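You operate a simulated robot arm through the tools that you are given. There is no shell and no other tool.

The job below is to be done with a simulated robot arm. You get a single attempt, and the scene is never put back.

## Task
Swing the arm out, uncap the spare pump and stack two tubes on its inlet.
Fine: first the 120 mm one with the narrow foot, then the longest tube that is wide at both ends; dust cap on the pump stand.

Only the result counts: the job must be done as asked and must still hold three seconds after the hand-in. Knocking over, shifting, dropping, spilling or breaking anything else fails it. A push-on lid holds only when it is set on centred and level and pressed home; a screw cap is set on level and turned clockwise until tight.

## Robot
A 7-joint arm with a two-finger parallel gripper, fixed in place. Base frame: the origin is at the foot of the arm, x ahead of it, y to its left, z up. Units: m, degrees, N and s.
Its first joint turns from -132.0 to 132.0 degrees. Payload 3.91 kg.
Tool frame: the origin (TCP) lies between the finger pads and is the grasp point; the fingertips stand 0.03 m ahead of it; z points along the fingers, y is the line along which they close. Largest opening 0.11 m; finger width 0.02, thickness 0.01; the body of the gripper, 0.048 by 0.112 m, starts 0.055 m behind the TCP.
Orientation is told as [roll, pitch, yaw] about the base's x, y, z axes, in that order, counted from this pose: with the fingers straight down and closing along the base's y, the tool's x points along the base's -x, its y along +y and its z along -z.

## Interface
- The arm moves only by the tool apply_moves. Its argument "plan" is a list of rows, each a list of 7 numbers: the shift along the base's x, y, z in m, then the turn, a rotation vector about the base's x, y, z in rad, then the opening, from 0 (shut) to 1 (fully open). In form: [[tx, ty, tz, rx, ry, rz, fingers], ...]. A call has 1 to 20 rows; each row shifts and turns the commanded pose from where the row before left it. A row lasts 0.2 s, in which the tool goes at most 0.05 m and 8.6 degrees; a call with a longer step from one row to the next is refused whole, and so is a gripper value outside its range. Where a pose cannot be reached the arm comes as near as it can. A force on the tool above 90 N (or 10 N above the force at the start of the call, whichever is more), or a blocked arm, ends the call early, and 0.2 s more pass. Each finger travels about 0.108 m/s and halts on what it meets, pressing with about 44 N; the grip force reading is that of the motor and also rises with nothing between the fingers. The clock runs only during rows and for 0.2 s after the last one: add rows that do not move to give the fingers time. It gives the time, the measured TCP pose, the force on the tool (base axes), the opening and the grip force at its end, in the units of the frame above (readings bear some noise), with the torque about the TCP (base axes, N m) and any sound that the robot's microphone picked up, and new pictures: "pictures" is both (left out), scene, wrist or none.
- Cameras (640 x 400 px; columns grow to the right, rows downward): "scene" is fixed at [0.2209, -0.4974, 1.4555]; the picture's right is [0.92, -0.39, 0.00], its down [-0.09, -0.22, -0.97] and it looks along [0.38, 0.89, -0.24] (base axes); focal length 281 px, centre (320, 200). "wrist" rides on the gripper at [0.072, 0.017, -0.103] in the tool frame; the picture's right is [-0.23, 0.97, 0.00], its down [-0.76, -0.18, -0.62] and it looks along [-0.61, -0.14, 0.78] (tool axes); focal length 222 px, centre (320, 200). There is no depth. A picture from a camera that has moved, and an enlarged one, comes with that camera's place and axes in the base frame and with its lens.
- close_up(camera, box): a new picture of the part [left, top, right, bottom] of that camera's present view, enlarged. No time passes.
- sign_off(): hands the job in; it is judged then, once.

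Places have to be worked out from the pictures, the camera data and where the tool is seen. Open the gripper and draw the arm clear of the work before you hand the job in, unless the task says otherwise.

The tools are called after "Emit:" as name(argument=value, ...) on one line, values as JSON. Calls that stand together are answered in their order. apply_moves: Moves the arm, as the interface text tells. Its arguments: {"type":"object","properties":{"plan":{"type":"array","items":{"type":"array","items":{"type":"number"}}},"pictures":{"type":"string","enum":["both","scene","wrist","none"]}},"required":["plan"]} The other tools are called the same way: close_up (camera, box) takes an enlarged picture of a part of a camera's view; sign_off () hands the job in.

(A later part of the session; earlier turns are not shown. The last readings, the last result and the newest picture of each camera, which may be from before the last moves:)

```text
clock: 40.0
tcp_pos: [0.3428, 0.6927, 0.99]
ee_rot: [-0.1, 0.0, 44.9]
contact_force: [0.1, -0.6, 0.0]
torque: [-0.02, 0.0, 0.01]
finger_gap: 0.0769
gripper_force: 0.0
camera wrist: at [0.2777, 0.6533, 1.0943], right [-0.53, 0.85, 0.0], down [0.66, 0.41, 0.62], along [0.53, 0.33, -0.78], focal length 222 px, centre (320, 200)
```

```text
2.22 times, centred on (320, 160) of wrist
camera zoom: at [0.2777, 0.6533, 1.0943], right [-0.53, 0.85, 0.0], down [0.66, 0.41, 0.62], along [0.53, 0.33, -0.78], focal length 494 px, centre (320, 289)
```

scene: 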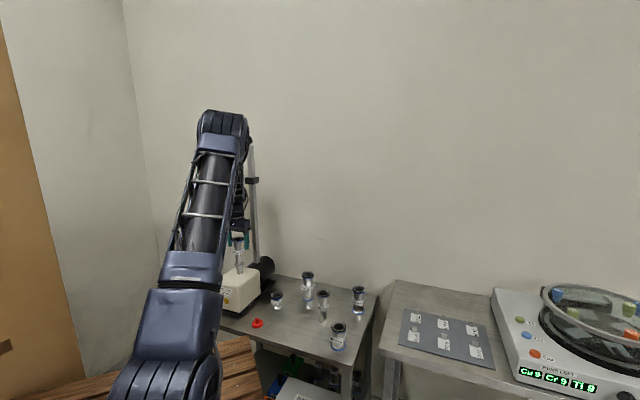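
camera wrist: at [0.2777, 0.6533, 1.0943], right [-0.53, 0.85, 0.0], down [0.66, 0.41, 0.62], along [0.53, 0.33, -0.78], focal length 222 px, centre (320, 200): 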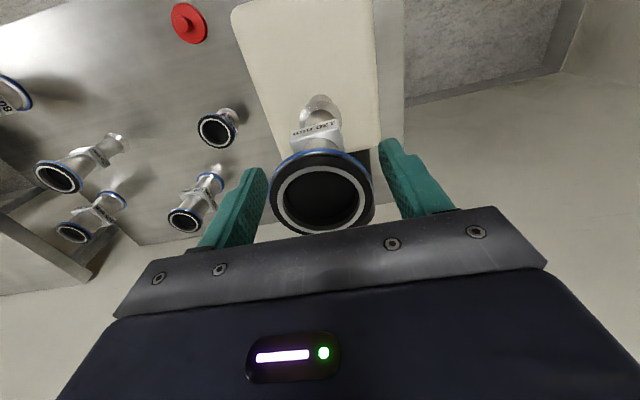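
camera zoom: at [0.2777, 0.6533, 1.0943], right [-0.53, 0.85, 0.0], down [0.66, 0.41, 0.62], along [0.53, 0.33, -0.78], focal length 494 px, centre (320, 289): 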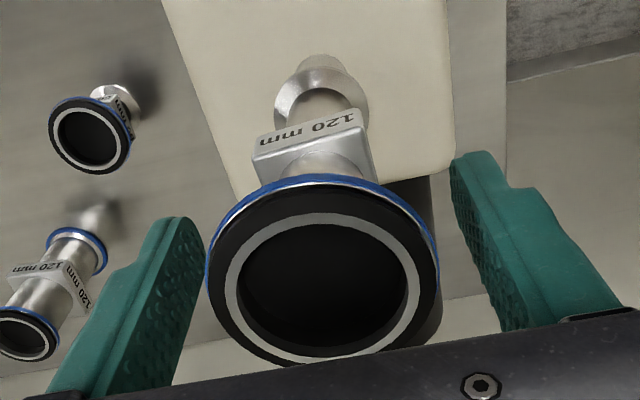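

The first tube stands upright on the inlet. I lift clear and travel to above the straight 120 mm tube near (0.6235, 0.593).

Emit:
apply_moves(plan=[[0, 0, 0.01, 0, 0, 0, 0.72], [0, 0, 0.025, 0, 0, 0, 0.75], [0, 0, 0.035, 0, 0, 0, 0.75], [0, 0, 0.04, 0, 0, 0, 0.8], [0, 0, 0.02, 0, 0, 0, 1], [0.0404, -0.0143, 0, 0, 0, 0, 1], [0.0404, -0.0143, 0, 0, 0, 0, 1], [0.0404, -0.0143, 0, 0, 0, 0, 1], [0.0404, -0.0143, 0, 0, 0, 0, 1], [0.0404, -0.0143, -0.02, 0, 0, 0, 1], [0.0404, -0.0143, -0.02, 0, 0, 0, 1], [0.0401, -0.0142, -0.02, 0, 0, 0, 1], [0, 0, -0.04, 0, 0, 0, 1], [0, 0, -0.04, 0, 0, 0, 1], [0, 0, 0, 0, 0, 0, 1]])

Emit:
close_up(camera="wrist", box=[240, 50, 400, 200])

Emit:
close_up(camera="scene", box=[215, 215, 275, 290])

```text
clock: 43.2
tcp_pos: [0.6238, 0.5922, 0.9797]
ee_rot: [0.1, 0.0, 44.9]
contact_force: [-0.5, -0.8, 0.2]
torque: [-0.02, 0.0, -0.01]
finger_gap: 0.1098
gripper_force: 0.0
camera wrist: at [0.5601, 0.5531, 1.0847], right [-0.53, 0.85, 0.0], down [0.66, 0.41, 0.62], along [0.53, 0.33, -0.78], focal length 222 px, centre (320, 200)
```

scene: 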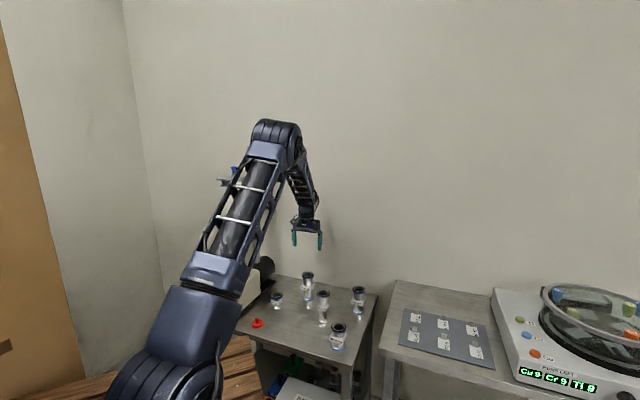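
wrist: 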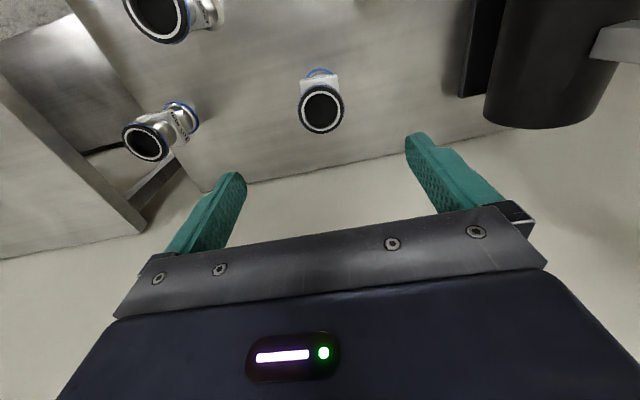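

```text
2.67 times, centred on (320, 125) of wrist
camera zoom: at [0.5601, 0.5531, 1.0847], right [-0.53, 0.85, 0.0], down [0.66, 0.41, 0.62], along [0.53, 0.33, -0.78], focal length 592 px, centre (320, 400)
```

zoom: 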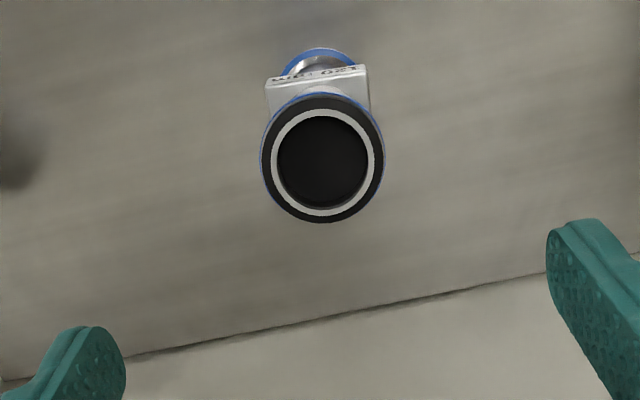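

```text
5.33 times, centred on (245, 252) of scene
camera zoom: at [0.2209, -0.4974, 1.4555], right [0.92, -0.39, 0.0], down [-0.09, -0.22, -0.97], along [0.38, 0.89, -0.24], focal length 1498 px, centre (720, -80)
```

zoom: 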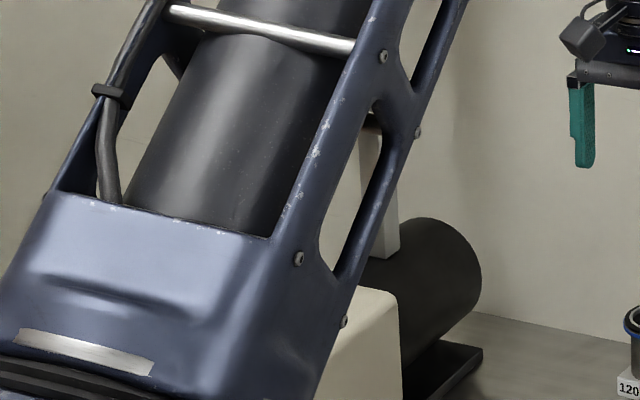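

The straight tube is about 7 mm forward and 1.5 mm right of the tool axis. I correct and descend partway for a better look.

Emit:
apply_moves(plan=[[0.0056, 0.005, -0.03, 0, 0, 0, 1], [0, 0, -0.04, 0, 0, 0, 1], [0, 0, 0, 0, 0, 0, 1]])

Emit:
close_up(camera="wrist", box=[240, 70, 400, 220])

Emit:
close_up(camera="scene", box=[275, 225, 345, 305])

```text
clock: 44.0
tcp_pos: [0.6278, 0.598, 0.9105]
ee_rot: [0.1, -0.1, 44.8]
contact_force: [-0.1, 0.5, 0.4]
torque: [-0.01, 0.01, 0.03]
finger_gap: 0.1098
gripper_force: 0.0
camera wrist: at [0.5652, 0.558, 1.014], right [-0.53, 0.85, 0.0], down [0.66, 0.41, 0.62], along [0.53, 0.33, -0.78], focal length 222 px, centre (320, 200)
```

scene: 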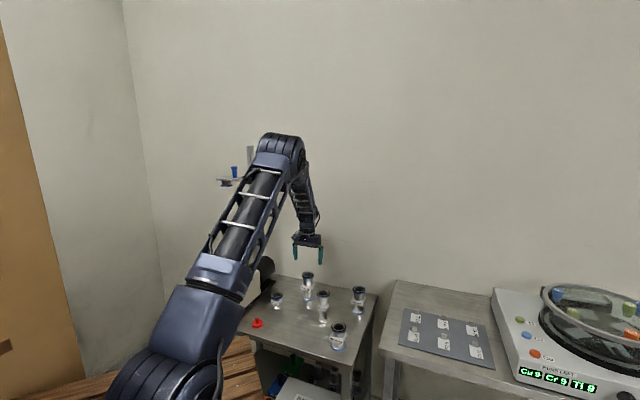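
wrist: 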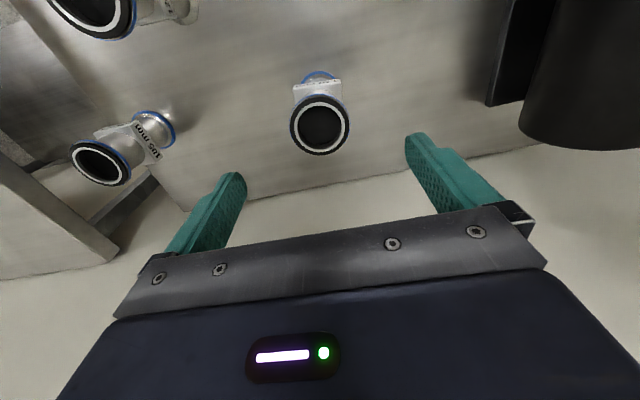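

```text
2.67 times, centred on (320, 145) of wrist
camera zoom: at [0.5652, 0.558, 1.014], right [-0.53, 0.85, 0.0], down [0.66, 0.41, 0.62], along [0.53, 0.33, -0.78], focal length 592 px, centre (320, 347)
```

zoom: 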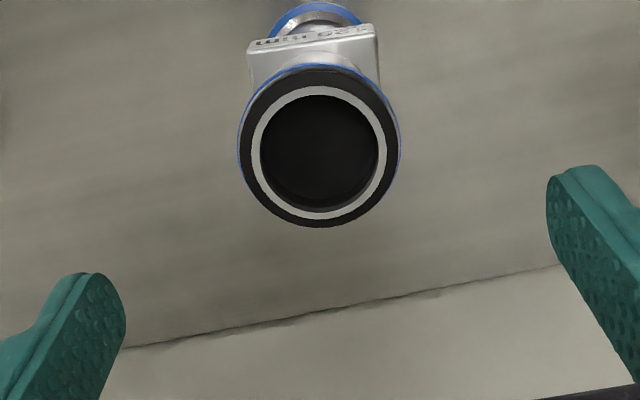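

```text
5.00 times, centred on (310, 265) of scene
camera zoom: at [0.2209, -0.4974, 1.4555], right [0.92, -0.39, 0.0], down [-0.09, -0.22, -0.97], along [0.38, 0.89, -0.24], focal length 1404 px, centre (370, -125)
```

zoom: 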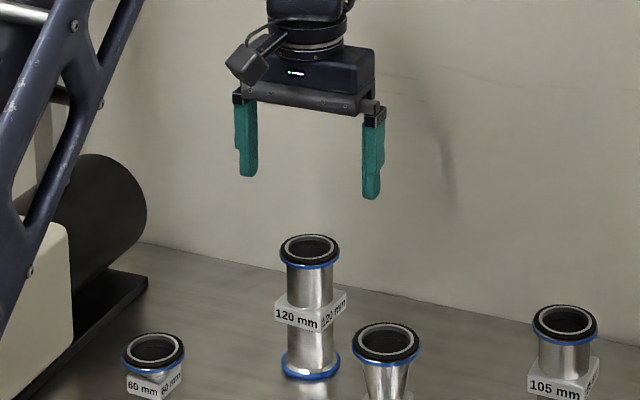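

Now well centred. I descend to the rim height and half-close to check.

Emit:
apply_moves(plan=[[0.0004, 0.0003, -0.04, 0, 0, 0, 1], [0, 0, -0.04, 0, 0, 0, 1], [0, 0, -0.025, 0, 0, 0, 1], [0, 0, 0, 0, 0, 0, 0.66], [0, 0, 0, 0, 0, 0, 0.62], [0, 0, 0, 0, 0, 0, 0.62]])

Emit:
close_up(camera="wrist", box=[220, 100, 420, 250])

Emit:
close_up(camera="scene", box=[275, 235, 345, 315])

```text
clock: 45.4
tcp_pos: [0.6286, 0.5975, 0.8052]
ee_rot: [0.0, 0.1, 45.0]
contact_force: [0.2, -0.6, 1.1]
torque: [-0.02, -0.04, -0.02]
finger_gap: 0.0681
gripper_force: 0.0
camera wrist: at [0.5652, 0.558, 0.909], right [-0.53, 0.85, 0.0], down [0.66, 0.41, 0.62], along [0.53, 0.33, -0.78], focal length 222 px, centre (320, 200)
```

scene: 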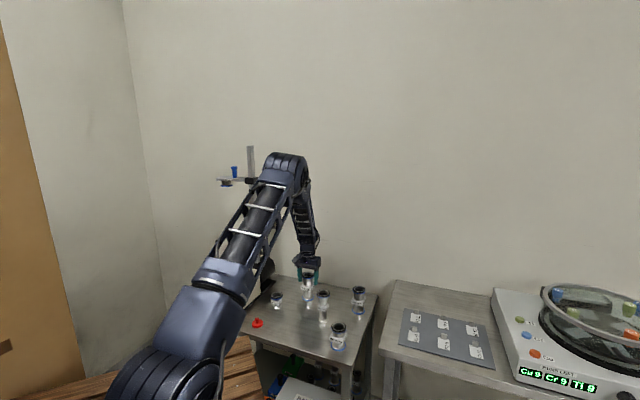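
wrist: 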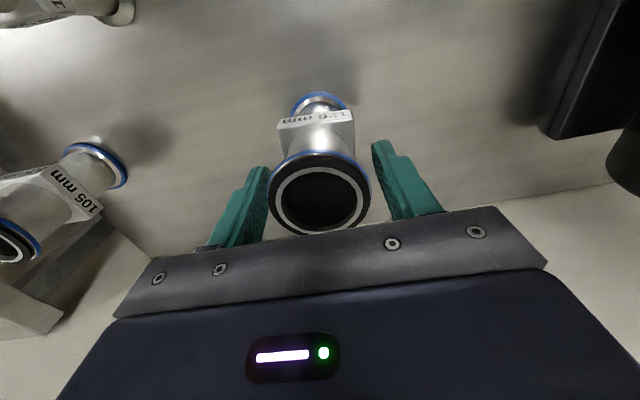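

```text
2.67 times, centred on (320, 175) of wrist
camera zoom: at [0.5652, 0.558, 0.909], right [-0.53, 0.85, 0.0], down [0.66, 0.41, 0.62], along [0.53, 0.33, -0.78], focal length 592 px, centre (320, 267)
```

zoom: 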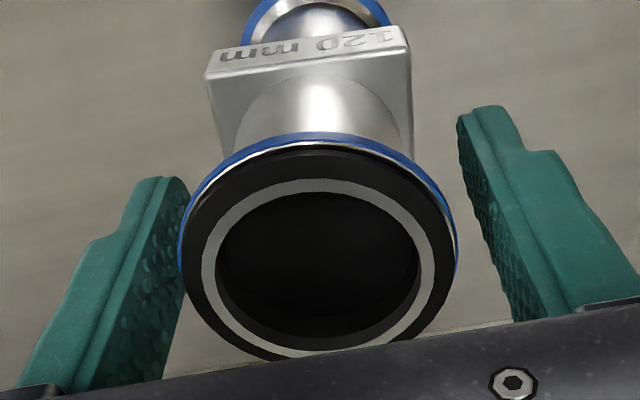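

```text
5.00 times, centred on (310, 275) of scene
camera zoom: at [0.2209, -0.4974, 1.4555], right [0.92, -0.39, 0.0], down [-0.09, -0.22, -0.97], along [0.38, 0.89, -0.24], focal length 1404 px, centre (370, -175)
```

zoom: 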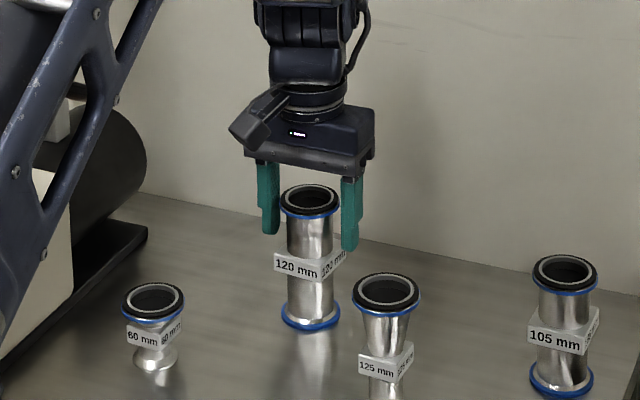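

Perfectly centred, same as the first tube when gripped. I close on the rim.

Emit:
apply_moves(plan=[[0, 0, 0, 0, 0, 0, 0.55], [0, 0, 0, 0, 0, 0, 0.4], [0, 0, 0, 0, 0, 0, 0.3], [0, 0, 0, 0, 0, 0, 0.3]], pictures="none")

Emit:
close_up(camera="wrist", box=[220, 100, 420, 250])

Emit:
close_up(camera="scene", box=[285, 255, 335, 315])

```text
clock: 46.4
tcp_pos: [0.6279, 0.5981, 0.8046]
ee_rot: [-0.1, -0.1, 45.0]
contact_force: [1.3, -0.4, 0.1]
torque: [0.04, 0.05, -0.03]
finger_gap: 0.054
gripper_force: 43.8
```

```text
2.67 times, centred on (320, 175) of wrist
camera zoom: at [0.5652, 0.5579, 0.909], right [-0.53, 0.85, 0.0], down [0.66, 0.41, 0.62], along [0.53, 0.33, -0.78], focal length 592 px, centre (320, 267)
```

zoom: 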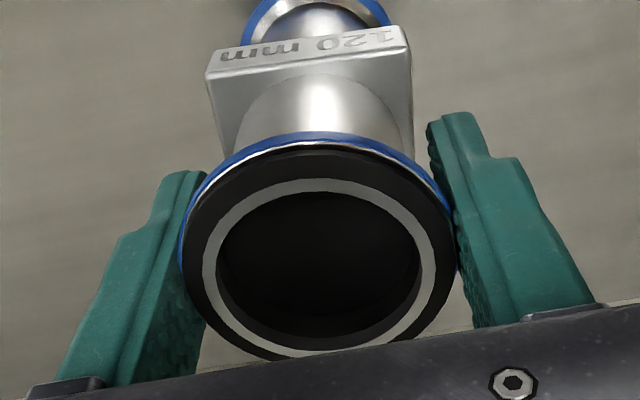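

```text
6.67 times, centred on (310, 285) of scene
camera zoom: at [0.2209, -0.4974, 1.4555], right [0.92, -0.39, 0.0], down [-0.09, -0.22, -0.97], along [0.38, 0.89, -0.24], focal length 1872 px, centre (387, -367)
```

zoom: 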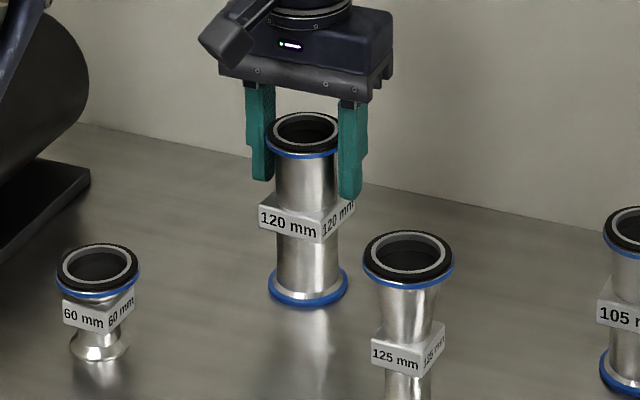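

Gripped at 54 mm. I lift slowly at first and check the hang.

Emit:
apply_moves(plan=[[0, 0, 0.004, 0, 0, 0, 0.3], [0, 0, 0.01, 0, 0, 0, 0.3], [0, 0, 0.02, 0, 0, 0, 0.3], [0, 0, 0.036, 0, 0, 0, 0.3], [0, 0, 0, 0, 0, 0, 0.3]])

Emit:
close_up(camera="scene", box=[275, 235, 345, 315])

Emit:
close_up(camera="wrist", box=[220, 90, 420, 240])

```text
clock: 47.6
tcp_pos: [0.6299, 0.598, 0.8747]
ee_rot: [0.1, 0.1, 44.9]
contact_force: [0.0, -0.1, -2.7]
torque: [-0.04, 0.01, 0.01]
finger_gap: 0.0542
gripper_force: 44.4
camera wrist: at [0.5662, 0.5582, 0.9796], right [-0.53, 0.85, 0.0], down [0.67, 0.41, 0.62], along [0.53, 0.33, -0.78], focal length 222 px, centre (320, 200)
```

scene: 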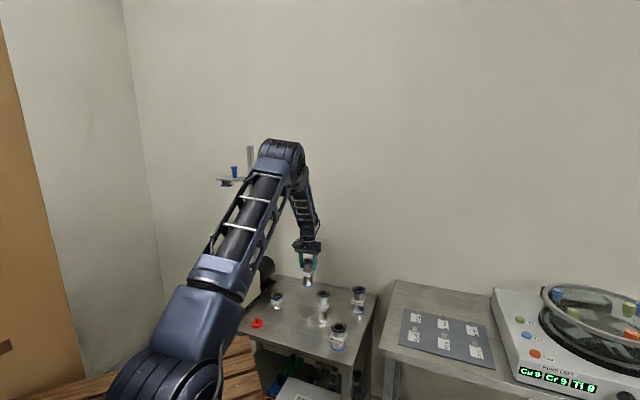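
wrist: 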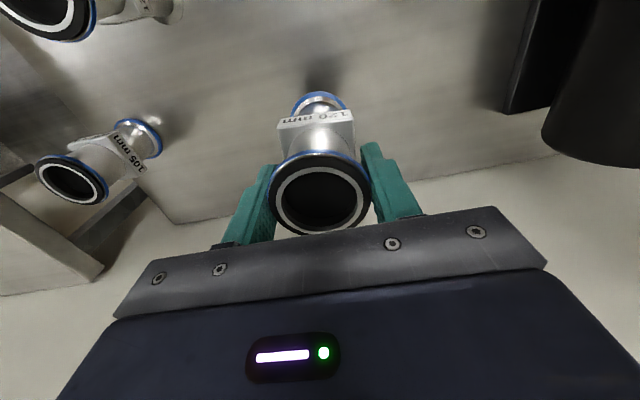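

```text
5.00 times, centred on (310, 275) of scene
camera zoom: at [0.2209, -0.4974, 1.4555], right [0.92, -0.39, 0.0], down [-0.09, -0.22, -0.97], along [0.38, 0.89, -0.24], focal length 1404 px, centre (370, -175)
```

zoom: 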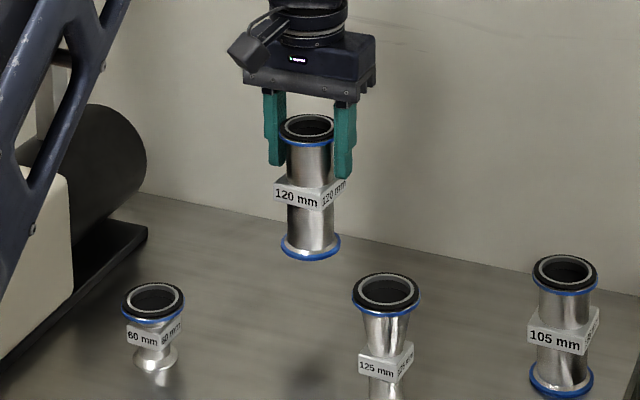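

```text
2.67 times, centred on (320, 165) of wrist
camera zoom: at [0.5662, 0.5582, 0.9796], right [-0.53, 0.85, 0.0], down [0.67, 0.41, 0.62], along [0.53, 0.33, -0.78], focal length 592 px, centre (320, 293)
```

zoom: 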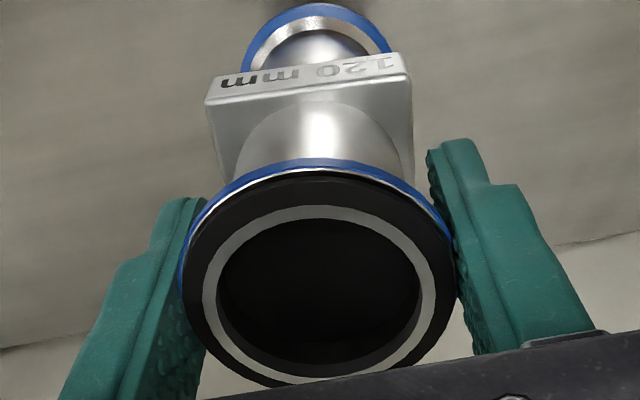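

Hanging straight. I raise to clear the first tube's top (foot ≈ 1.05) and carry it above the stack, with a 1 mm correction for where the first tube settled.

Emit:
apply_moves(plan=[[0, 0, 0.04, 0, 0, 0, 0.3], [0, 0, 0.045, 0, 0, 0, 0.3], [0, 0, 0.045, 0, 0, 0, 0.3], [0, 0, 0.045, 0, 0, 0, 0.3], [0, 0, 0.045, 0, 0, 0, 0.3], [0, 0, 0.045, 0, 0, 0, 0.3], [0, 0, 0.02, 0, 0, 0, 0.3], [-0.036125, 0.01194, 0, 0, 0, 0, 0.3], [-0.036125, 0.01194, 0, 0, 0, 0, 0.3], [-0.036125, 0.01194, 0, 0, 0, 0, 0.3], [-0.036125, 0.01194, 0, 0, 0, 0, 0.3], [-0.036125, 0.01194, 0, 0, 0, 0, 0.3], [-0.036125, 0.01194, 0, 0, 0, 0, 0.3], [-0.036125, 0.01194, 0, 0, 0, 0, 0.3], [-0.036125, 0.01192, 0, 0, 0, 0, 0.3], [0, 0, 0, 0, 0, 0, 0.3]])

Emit:
close_up(camera="scene", box=[215, 200, 275, 275])

Emit:
close_up(camera="wrist", box=[240, 60, 400, 200])

```text
clock: 51.0
tcp_pos: [0.3405, 0.693, 1.1592]
ee_rot: [0.0, 0.0, 44.9]
contact_force: [0.2, 0.0, -4.2]
torque: [0.02, 0.01, 0.01]
finger_gap: 0.0539
gripper_force: 43.5
camera wrist: at [0.2769, 0.6541, 1.2641], right [-0.53, 0.85, 0.0], down [0.67, 0.41, 0.62], along [0.53, 0.33, -0.78], focal length 222 px, centre (320, 200)
```

scene: 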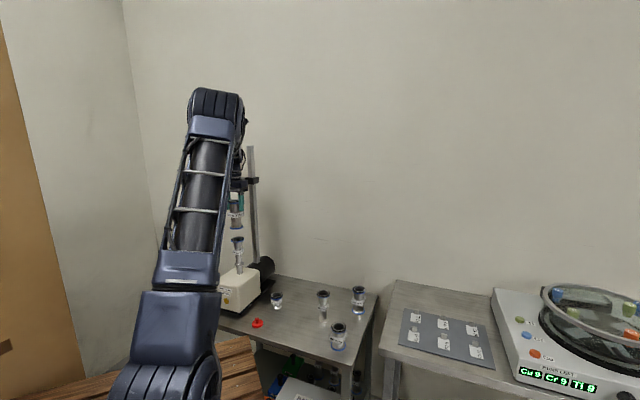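
wrist: 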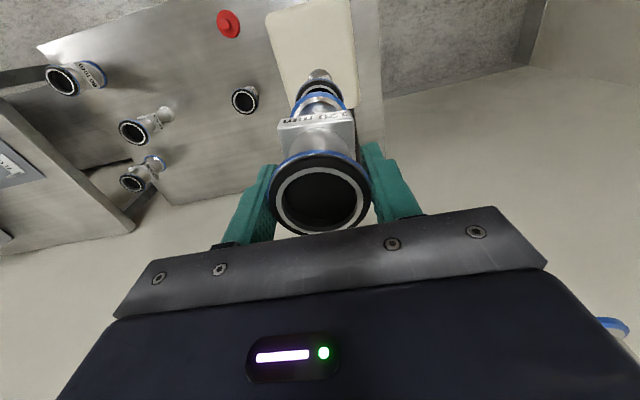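

```text
5.33 times, centred on (245, 238) of scene
camera zoom: at [0.2209, -0.4974, 1.4555], right [0.92, -0.39, 0.0], down [-0.09, -0.22, -0.97], along [0.38, 0.89, -0.24], focal length 1498 px, centre (720, 0)
```

zoom: 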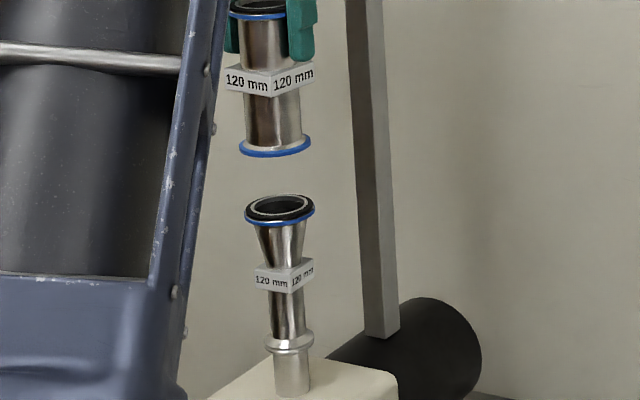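

```text
2.86 times, centred on (320, 130) of wrist
camera zoom: at [0.2769, 0.6541, 1.2641], right [-0.53, 0.85, 0.0], down [0.67, 0.41, 0.62], along [0.53, 0.33, -0.78], focal length 635 px, centre (320, 400)
```

zoom: 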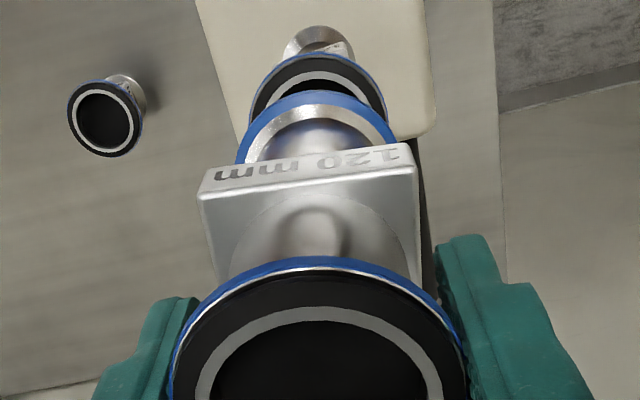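

The scene view shows good alignment. A closer wrist view for lateral and forward alignment.

Emit:
close_up(camera="wrist", box=[270, 60, 370, 130])

Emit:
close_up(camera="scene", box=[225, 210, 265, 260])

```text
5.71 times, centred on (320, 95) of wrist
camera zoom: at [0.2769, 0.6541, 1.2641], right [-0.53, 0.85, 0.0], down [0.67, 0.41, 0.62], along [0.53, 0.33, -0.78], focal length 1269 px, centre (320, 800)
```

zoom: 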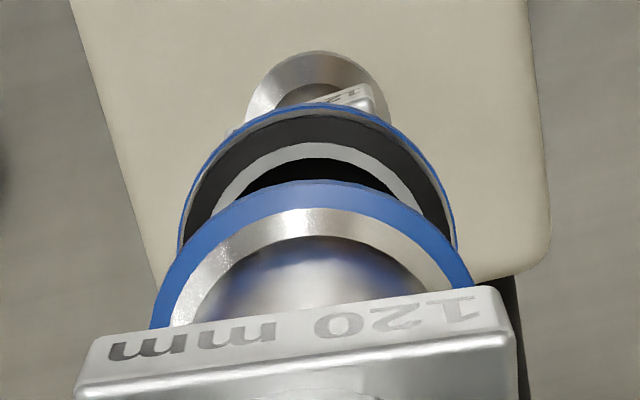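

```text
8.00 times, centred on (245, 235) of scene
camera zoom: at [0.2209, -0.4974, 1.4555], right [0.92, -0.39, 0.0], down [-0.09, -0.22, -0.97], along [0.38, 0.89, -0.24], focal length 2247 px, centre (920, -80)
```

zoom: 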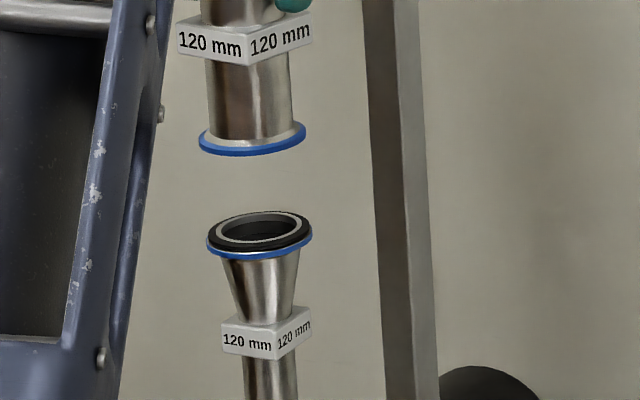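

The offset is small: I shift by about (0.2, 0.6) mm and descend to a gap of about 1 cm, then re-check.

Emit:
apply_moves(plan=[[0.0002, 0.0006, -0.01, 0, 0, 0, 0.3], [0, 0, -0.012, 0, 0, 0, 0.3], [0, 0, -0.01, 0, 0, 0, 0.3], [0, 0, -0.008, 0, 0, 0, 0.3], [0, 0, 0, 0, 0, 0, 0.3]])

Emit:
close_up(camera="wrist", box=[270, 60, 370, 130])

Emit:
close_up(camera="scene", box=[225, 215, 265, 265])

```text
clock: 52.2
tcp_pos: [0.3407, 0.6948, 1.1198]
ee_rot: [0.0, 0.1, 44.9]
contact_force: [-0.7, -1.4, -4.9]
torque: [0.01, -0.03, 0.0]
finger_gap: 0.054
gripper_force: 44.2
camera wrist: at [0.2776, 0.6542, 1.2239], right [-0.53, 0.85, 0.0], down [0.66, 0.41, 0.62], along [0.53, 0.33, -0.78], focal length 222 px, centre (320, 200)
```

scene: 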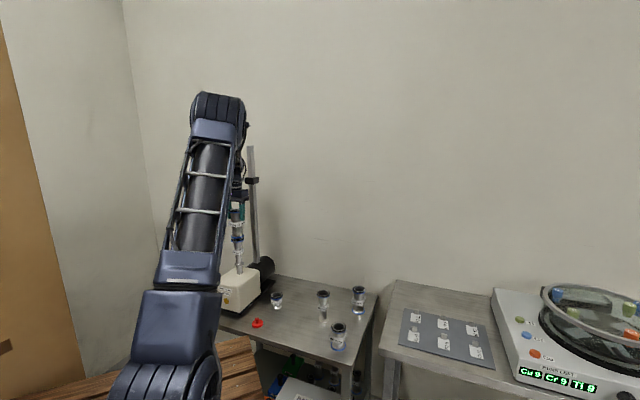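
wrist: 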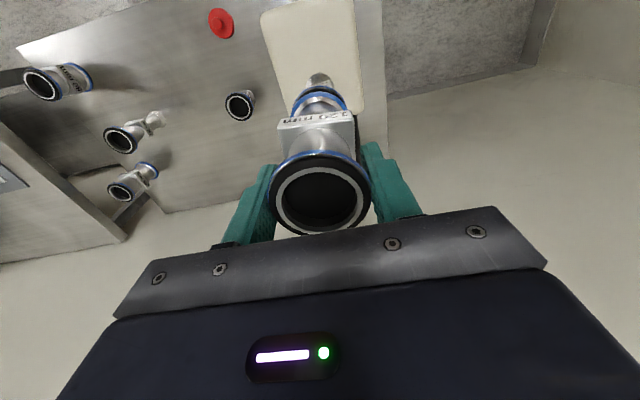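

```text
5.71 times, centred on (320, 95) of wrist
camera zoom: at [0.2776, 0.6542, 1.2239], right [-0.53, 0.85, 0.0], down [0.66, 0.41, 0.62], along [0.53, 0.33, -0.78], focal length 1269 px, centre (320, 800)
```

zoom: 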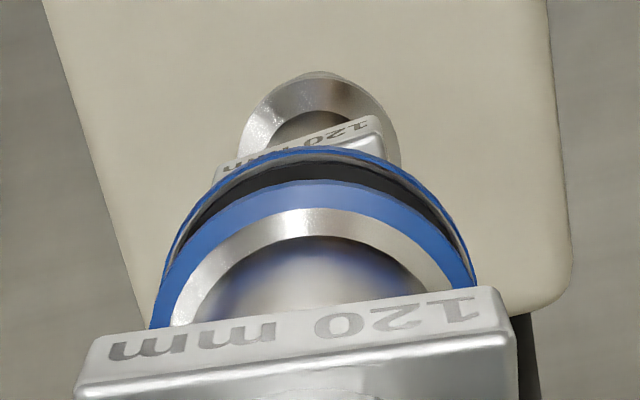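

```text
8.00 times, centred on (245, 240) of scene
camera zoom: at [0.2209, -0.4974, 1.4555], right [0.92, -0.39, 0.0], down [-0.09, -0.22, -0.97], along [0.38, 0.89, -0.24], focal length 2247 px, centre (920, -120)
```

zoom: 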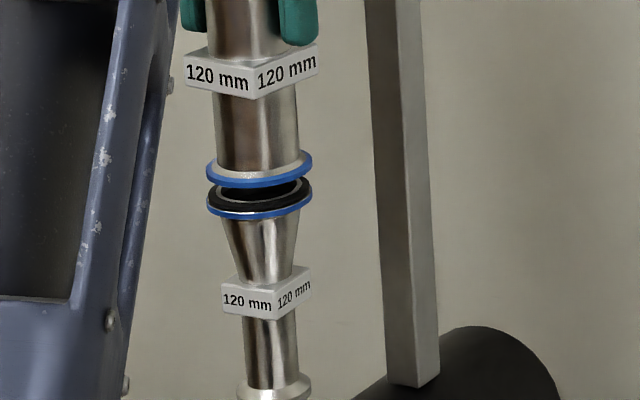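

Let me zoom more tightly on the interface in both views.

Emit:
close_up(camera="wrist", box=[290, 75, 350, 120])

Emit:
close_up(camera="scene", box=[245, 228, 270, 248])

Emit:
close_up(camera="scene", box=[228, 228, 253, 248])

```text
8.89 times, centred on (320, 98) of wrist
camera zoom: at [0.2776, 0.6542, 1.2239], right [-0.53, 0.85, 0.0], down [0.66, 0.41, 0.62], along [0.53, 0.33, -0.78], focal length 1974 px, centre (320, 1111)
```

zoom: 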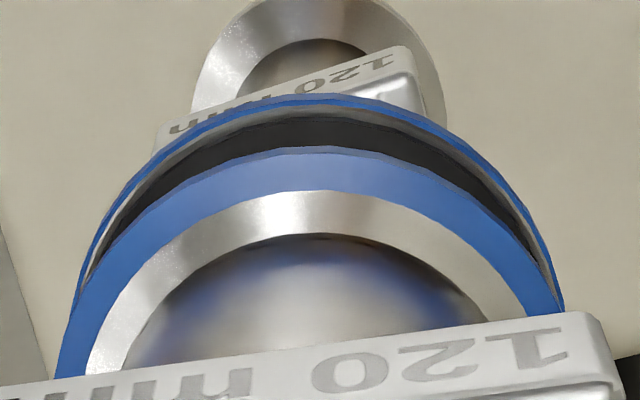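

```text
16.00 times, centred on (258, 238) of scene
camera zoom: at [0.2209, -0.4974, 1.4555], right [0.92, -0.39, 0.0], down [-0.09, -0.22, -0.97], along [0.38, 0.89, -0.24], focal length 4494 px, centre (1320, -408)
```

zoom: 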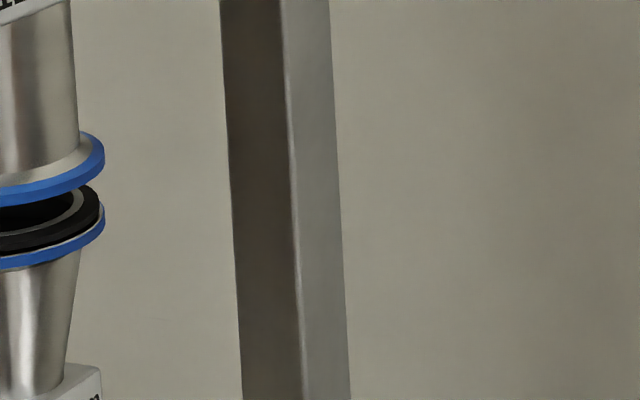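

```text
16.00 times, centred on (240, 238) of scene
camera zoom: at [0.2209, -0.4974, 1.4555], right [0.92, -0.39, 0.0], down [-0.09, -0.22, -0.97], along [0.38, 0.89, -0.24], focal length 4494 px, centre (1592, -408)
```

zoom: 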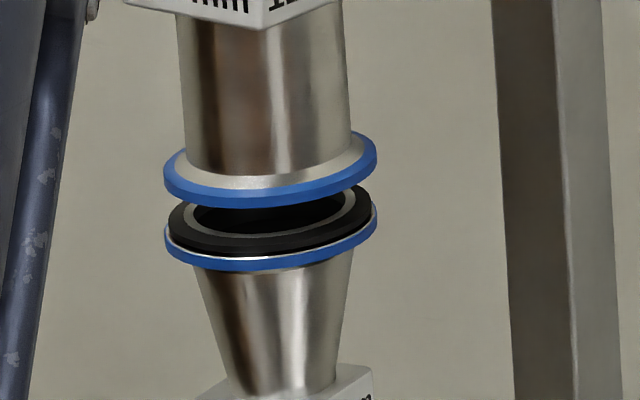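

The two views disagree by about 1 mm, so I want a second close-range direction: I turn the tool −45° about the tube axis (yaw 0), holding position, to view the joint from another side.

Emit:
apply_moves(plan=[[0, 0, 0, 0, 0, -0.1309, 0.3], [0, 0, 0, 0, 0, -0.1309, 0.3], [0, 0, 0, 0, 0, -0.1309, 0.3], [0, 0, 0, 0, 0, -0.1309, 0.3], [0, 0, 0, 0, 0, -0.1309, 0.3], [0, 0, 0, 0, 0, -0.1309, 0.3], [0, 0, 0, 0, 0, 0, 0.3], [0, 0, 0, 0, 0, 0, 0.3]])

Emit:
close_up(camera="wrist", box=[290, 75, 350, 120])

Emit:
close_up(camera="scene", box=[228, 228, 253, 248])

```text
clock: 54.0
tcp_pos: [0.3403, 0.6934, 1.1196]
ee_rot: [-0.1, 0.0, -0.2]
contact_force: [0.2, -0.3, -2.9]
torque: [0.02, 0.01, 0.03]
finger_gap: 0.054
gripper_force: 44.4
camera wrist: at [0.2681, 0.7108, 1.2244], right [0.23, 0.97, 0.0], down [0.76, -0.18, 0.62], along [0.61, -0.14, -0.78], focal length 222 px, centre (320, 200)
```

scene: 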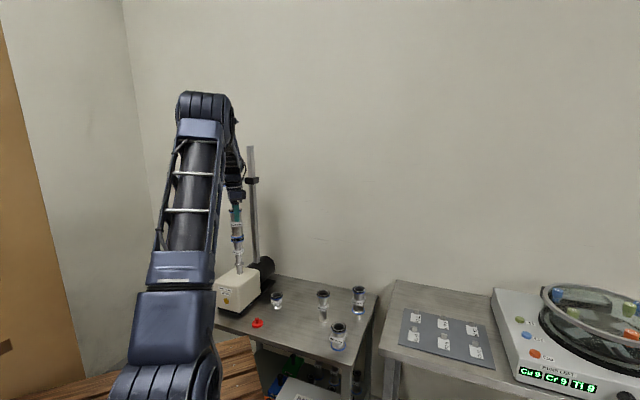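
wrist: 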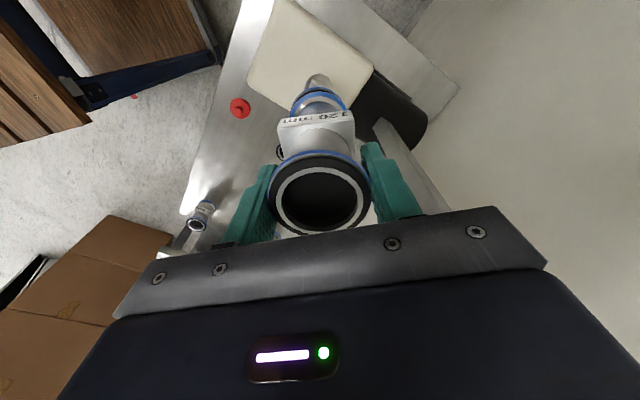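

```text
8.89 times, centred on (320, 98) of wrist
camera zoom: at [0.2681, 0.7108, 1.2244], right [0.23, 0.97, 0.0], down [0.76, -0.18, 0.62], along [0.61, -0.14, -0.78], focal length 1974 px, centre (320, 1111)
```

zoom: 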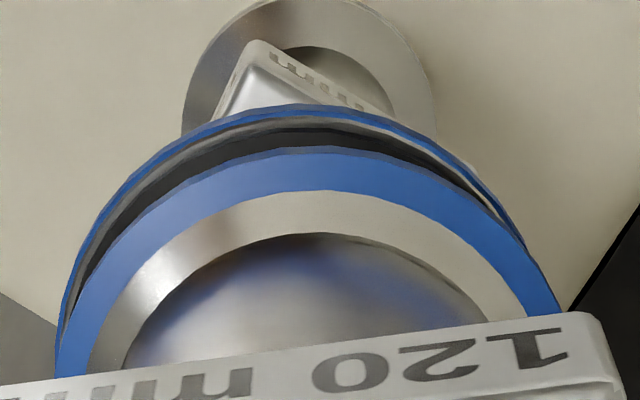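

```text
16.00 times, centred on (240, 238) of scene
camera zoom: at [0.2209, -0.4974, 1.4555], right [0.92, -0.39, 0.0], down [-0.09, -0.22, -0.97], along [0.38, 0.89, -0.24], focal length 4494 px, centre (1592, -408)
```

zoom: 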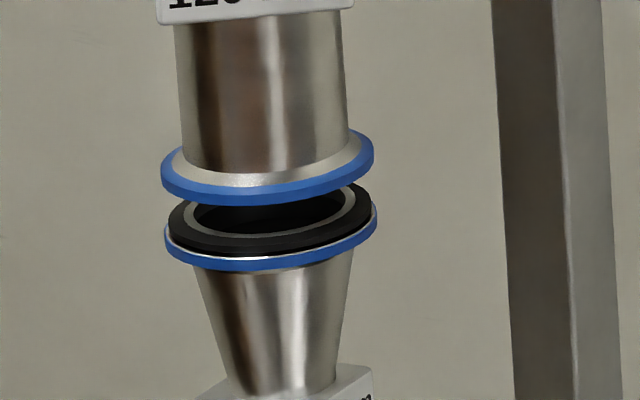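

From this side, the lower tube is about 1.2 mm to the left. Combined with the scene view, the upper tube must move about (−0.9, −1.0) mm. I apply it and re-check.

Emit:
apply_moves(plan=[[-0.0009, -0.001, 0, 0, 0, 0, 0.3], [0, 0, 0, 0, 0, 0, 0.3], [0, 0, 0, 0, 0, 0, 0.3]], pictures="none")

Emit:
close_up(camera="wrist", box=[290, 75, 350, 120])

Emit:
close_up(camera="scene", box=[228, 228, 253, 248])

```text
clock: 54.8
tcp_pos: [0.3396, 0.6926, 1.119]
ee_rot: [0.0, 0.0, -0.1]
contact_force: [-0.1, -0.4, -4.0]
torque: [0.02, 0.05, 0.01]
finger_gap: 0.0539
gripper_force: 44.0
```

```text
8.89 times, centred on (320, 98) of wrist
camera zoom: at [0.2671, 0.7098, 1.2243], right [0.23, 0.97, 0.0], down [0.76, -0.18, 0.62], along [0.61, -0.14, -0.78], focal length 1974 px, centre (320, 1111)
```

zoom: 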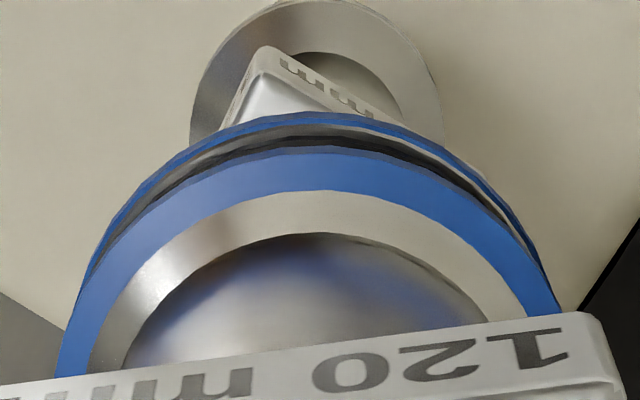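

```text
16.00 times, centred on (240, 238) of scene
camera zoom: at [0.2209, -0.4974, 1.4555], right [0.92, -0.39, 0.0], down [-0.09, -0.22, -0.97], along [0.38, 0.89, -0.24], focal length 4494 px, centre (1592, -408)
```

zoom: 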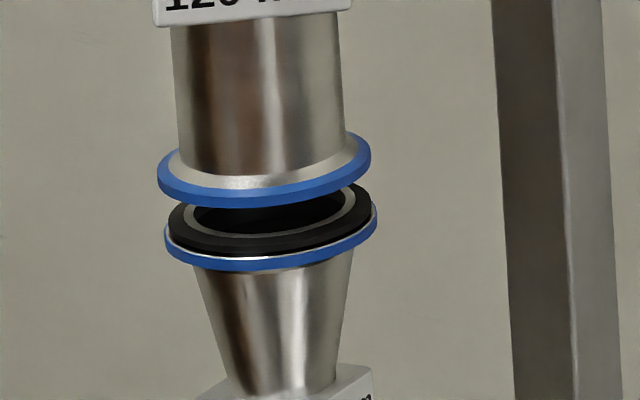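

Lateral match is now good in the wrist view; the lower tube is about 0.4 mm further +x. I apply (0.4, −0.2) mm and descend to about 2–3 mm gap.

Emit:
apply_moves(plan=[[0.0004, -0.0002, -0.002, 0, 0, 0, 0.3], [0, 0, -0.002, 0, 0, 0, 0.3], [0, 0, -0.002, 0, 0, 0, 0.3], [0, 0, -0.001, 0, 0, 0, 0.3], [0, 0, 0, 0, 0, 0, 0.3], [0, 0, 0, 0, 0, 0, 0.3]], pictures="none")

Emit:
close_up(camera="wrist", box=[290, 75, 350, 120])

Emit:
close_up(camera="scene", box=[228, 228, 253, 248])

```text
clock: 56.2
tcp_pos: [0.3407, 0.6923, 1.1126]
ee_rot: [0.0, 0.0, 0.0]
contact_force: [0.0, -0.4, -3.5]
torque: [0.0, -0.01, 0.0]
finger_gap: 0.0539
gripper_force: 43.6
```

```text
8.89 times, centred on (320, 98) of wrist
camera zoom: at [0.2677, 0.7093, 1.2171], right [0.23, 0.97, 0.0], down [0.76, -0.18, 0.62], along [0.61, -0.14, -0.78], focal length 1974 px, centre (320, 1111)
```

zoom: 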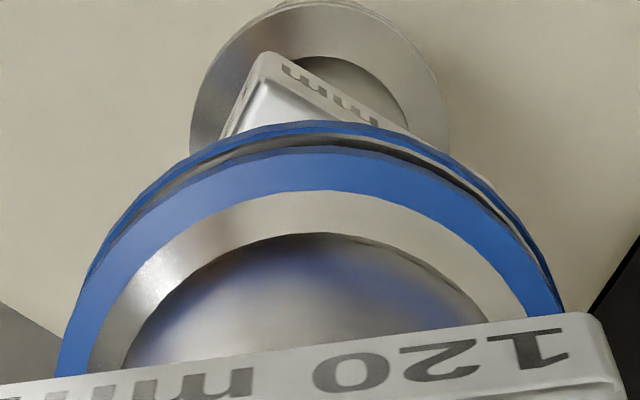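

```text
16.00 times, centred on (240, 238) of scene
camera zoom: at [0.2209, -0.4974, 1.4555], right [0.92, -0.39, 0.0], down [-0.09, -0.22, -0.97], along [0.38, 0.89, -0.24], focal length 4494 px, centre (1592, -408)
```

zoom: 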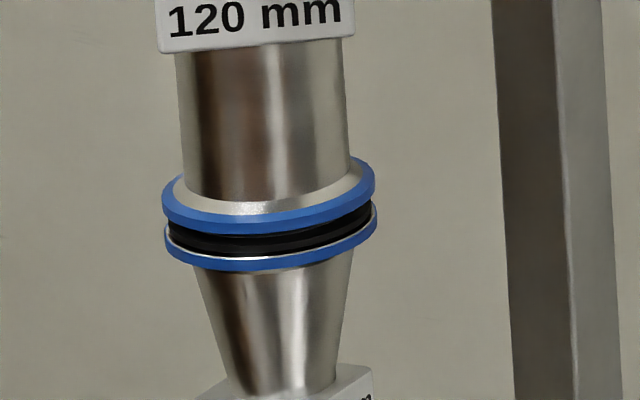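

Aligned within about 0.3 mm in both views. I lower in 1 mm steps to contact.

Emit:
apply_moves(plan=[[0, 0, -0.001, 0, 0, 0, 0.3], [0, 0, -0.001, 0, 0, 0, 0.3], [0, 0, 0, 0, 0, 0, 0.3]], pictures="none")

Emit:
close_up(camera="scene", box=[228, 228, 253, 248])

Emit:
close_up(camera="wrist", box=[290, 75, 350, 120])

```text
clock: 57.0
tcp_pos: [0.3399, 0.6926, 1.1116]
ee_rot: [0.0, 0.1, -0.2]
contact_force: [0.6, 0.6, -3.4]
torque: [-0.02, -0.02, 0.02]
finger_gap: 0.0541
gripper_force: 44.5
```

```text
16.00 times, centred on (240, 238) of scene
camera zoom: at [0.2209, -0.4974, 1.4555], right [0.92, -0.39, 0.0], down [-0.09, -0.22, -0.97], along [0.38, 0.89, -0.24], focal length 4494 px, centre (1592, -408)
```

zoom: 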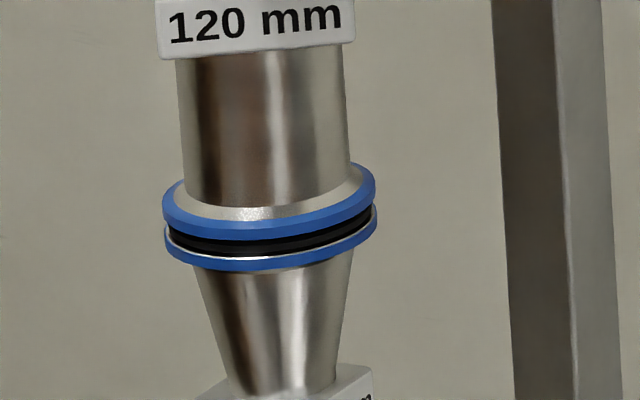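

```text
8.89 times, centred on (320, 98) of wrist
camera zoom: at [0.2677, 0.7093, 1.2154], right [0.23, 0.97, 0.0], down [0.76, -0.18, 0.62], along [0.61, -0.14, -0.78], focal length 1974 px, centre (320, 1111)
```

zoom: 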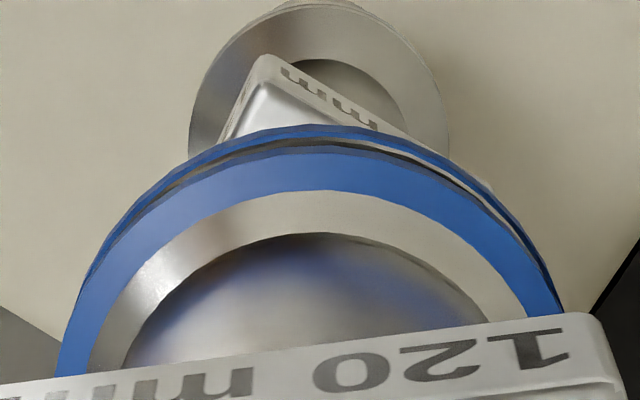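

Gap nearly closed. Continue with half-millimetre steps.

Emit:
apply_moves(plan=[[0, 0, -0.0007, 0, 0, 0, 0.3], [0, 0, -0.0007, 0, 0, 0, 0.3], [0, 0, 0, 0, 0, 0, 0.3]], pictures="none")

Emit:
close_up(camera="scene", box=[228, 228, 253, 248])

```text
clock: 57.8
tcp_pos: [0.339, 0.6934, 1.1112]
ee_rot: [0.0, 0.0, 0.0]
contact_force: [0.3, -0.3, 4.0]
torque: [-0.02, 0.04, 0.04]
finger_gap: 0.0539
gripper_force: 43.5
```

```text
16.00 times, centred on (240, 238) of scene
camera zoom: at [0.2209, -0.4974, 1.4555], right [0.92, -0.39, 0.0], down [-0.09, -0.22, -0.97], along [0.38, 0.89, -0.24], focal length 4494 px, centre (1592, -408)
```

zoom: 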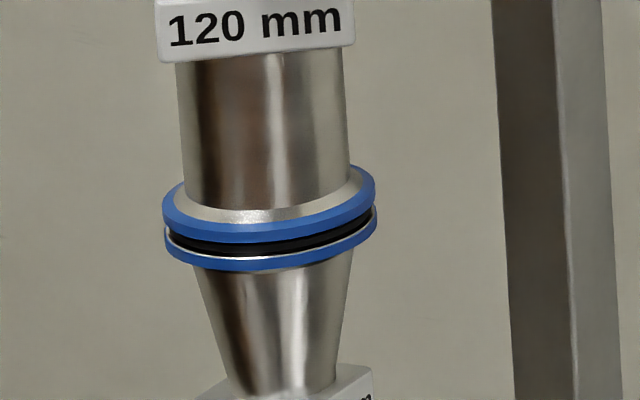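

Contact at the predicted height (about 7 N) with no side force. I press about 1 mm more to seat it.

Emit:
apply_moves(plan=[[0, 0, -0.0006, 0, 0, 0, 0.3], [0, 0, -0.0006, 0, 0, 0, 0.3], [0, 0, 0, 0, 0, 0, 0.3]], pictures="none")

Emit:
close_up(camera="scene", box=[215, 200, 275, 285])

Emit:
close_up(camera="wrist", box=[220, 60, 420, 250])

```text
clock: 58.6
tcp_pos: [0.3406, 0.6929, 1.1106]
ee_rot: [0.2, 0.1, 0.0]
contact_force: [0.9, -0.8, 19.9]
torque: [0.0, -0.07, 0.03]
finger_gap: 0.054
gripper_force: 43.9
```

```text
4.71 times, centred on (245, 242) of scene
camera zoom: at [0.2209, -0.4974, 1.4555], right [0.92, -0.39, 0.0], down [-0.09, -0.22, -0.97], along [0.38, 0.89, -0.24], focal length 1322 px, centre (673, 0)
```

zoom: 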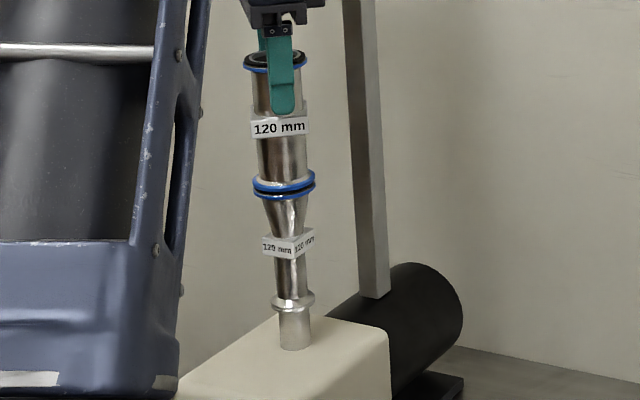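

```text
2.11 times, centred on (320, 155) of wrist
camera zoom: at [0.2675, 0.709, 1.2142], right [0.23, 0.97, 0.0], down [0.76, -0.18, 0.62], along [0.61, -0.14, -0.78], focal length 468 px, centre (320, 295)
```

zoom: 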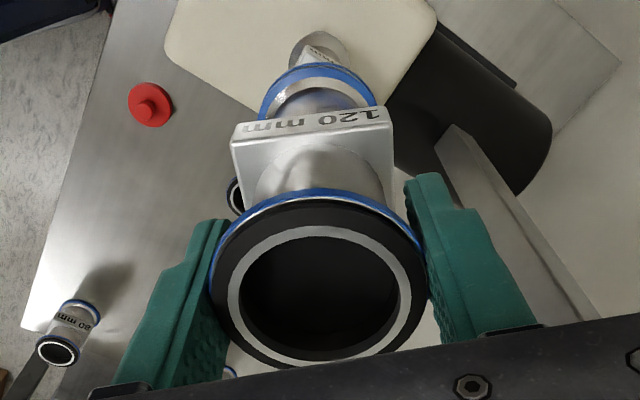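

Pressed at about 23 N with no lateral load. Now I relax the pressure and open gently.

Emit:
apply_moves(plan=[[0, 0, 0.0007, 0, 0, 0, 0.3], [0, 0, 0.0005, 0, 0, 0, 0.3], [0, 0, 0, 0, 0, 0, 0.3], [0, 0, 0, 0, 0, 0, 0.52], [0, 0, 0, 0, 0, 0, 0.6], [0, 0, 0, 0, 0, 0, 0.7], [0, 0, 0, 0, 0, 0, 0.7]])

Emit:
close_up(camera="scene", box=[215, 200, 275, 285])

Emit:
close_up(camera="wrist", box=[220, 60, 420, 250])

```text
clock: 60.2
tcp_pos: [0.3391, 0.6918, 1.1098]
ee_rot: [0.0, -0.1, -0.2]
contact_force: [-0.7, -0.3, 0.7]
torque: [0.0, -0.04, 0.02]
finger_gap: 0.077
gripper_force: 0.0
camera wrist: at [0.2675, 0.7093, 1.2138], right [0.23, 0.97, 0.0], down [0.76, -0.18, 0.62], along [0.61, -0.14, -0.78], focal length 222 px, centre (320, 200)
```

scene: 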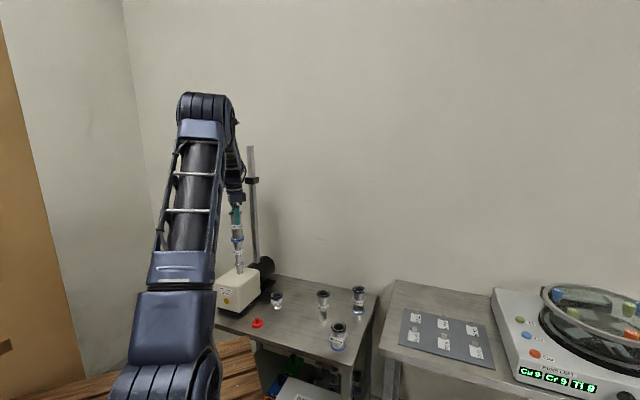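
wrist: 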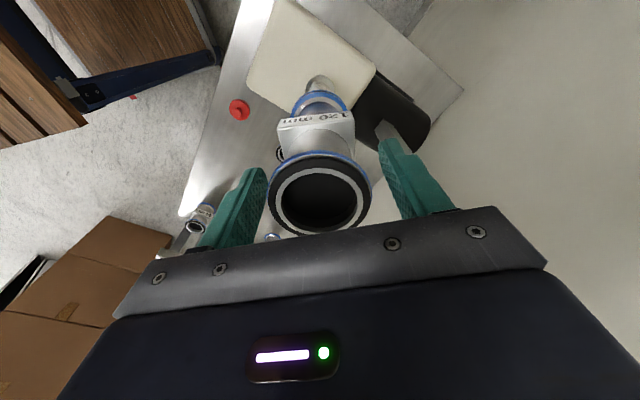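

```text
4.71 times, centred on (245, 242) of scene
camera zoom: at [0.2209, -0.4974, 1.4555], right [0.92, -0.39, 0.0], down [-0.09, -0.22, -0.97], along [0.38, 0.89, -0.24], focal length 1322 px, centre (673, 0)
```

zoom: 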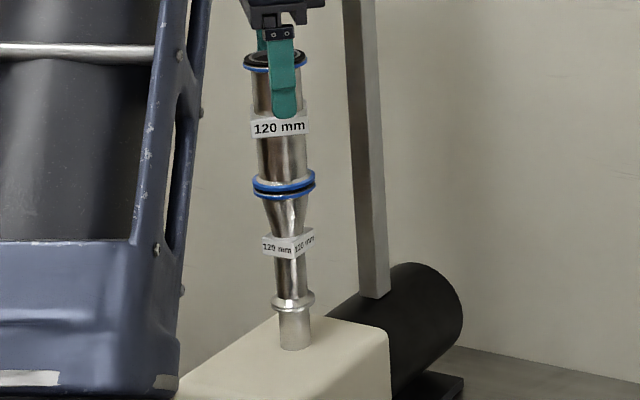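

```text
2.11 times, centred on (320, 155) of wrist
camera zoom: at [0.2675, 0.7093, 1.2138], right [0.23, 0.97, 0.0], down [0.76, -0.18, 0.62], along [0.61, -0.14, -0.78], focal length 468 px, centre (320, 295)
```

zoom: 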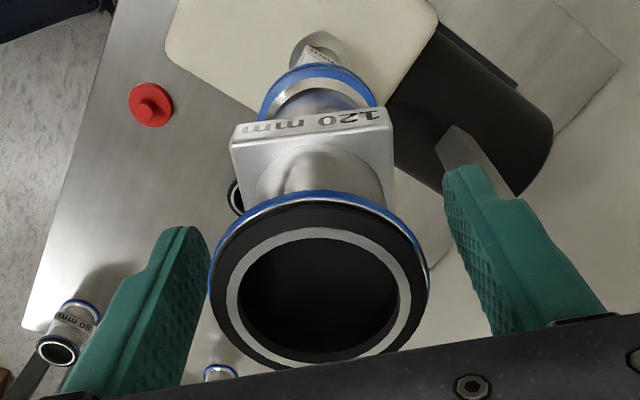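

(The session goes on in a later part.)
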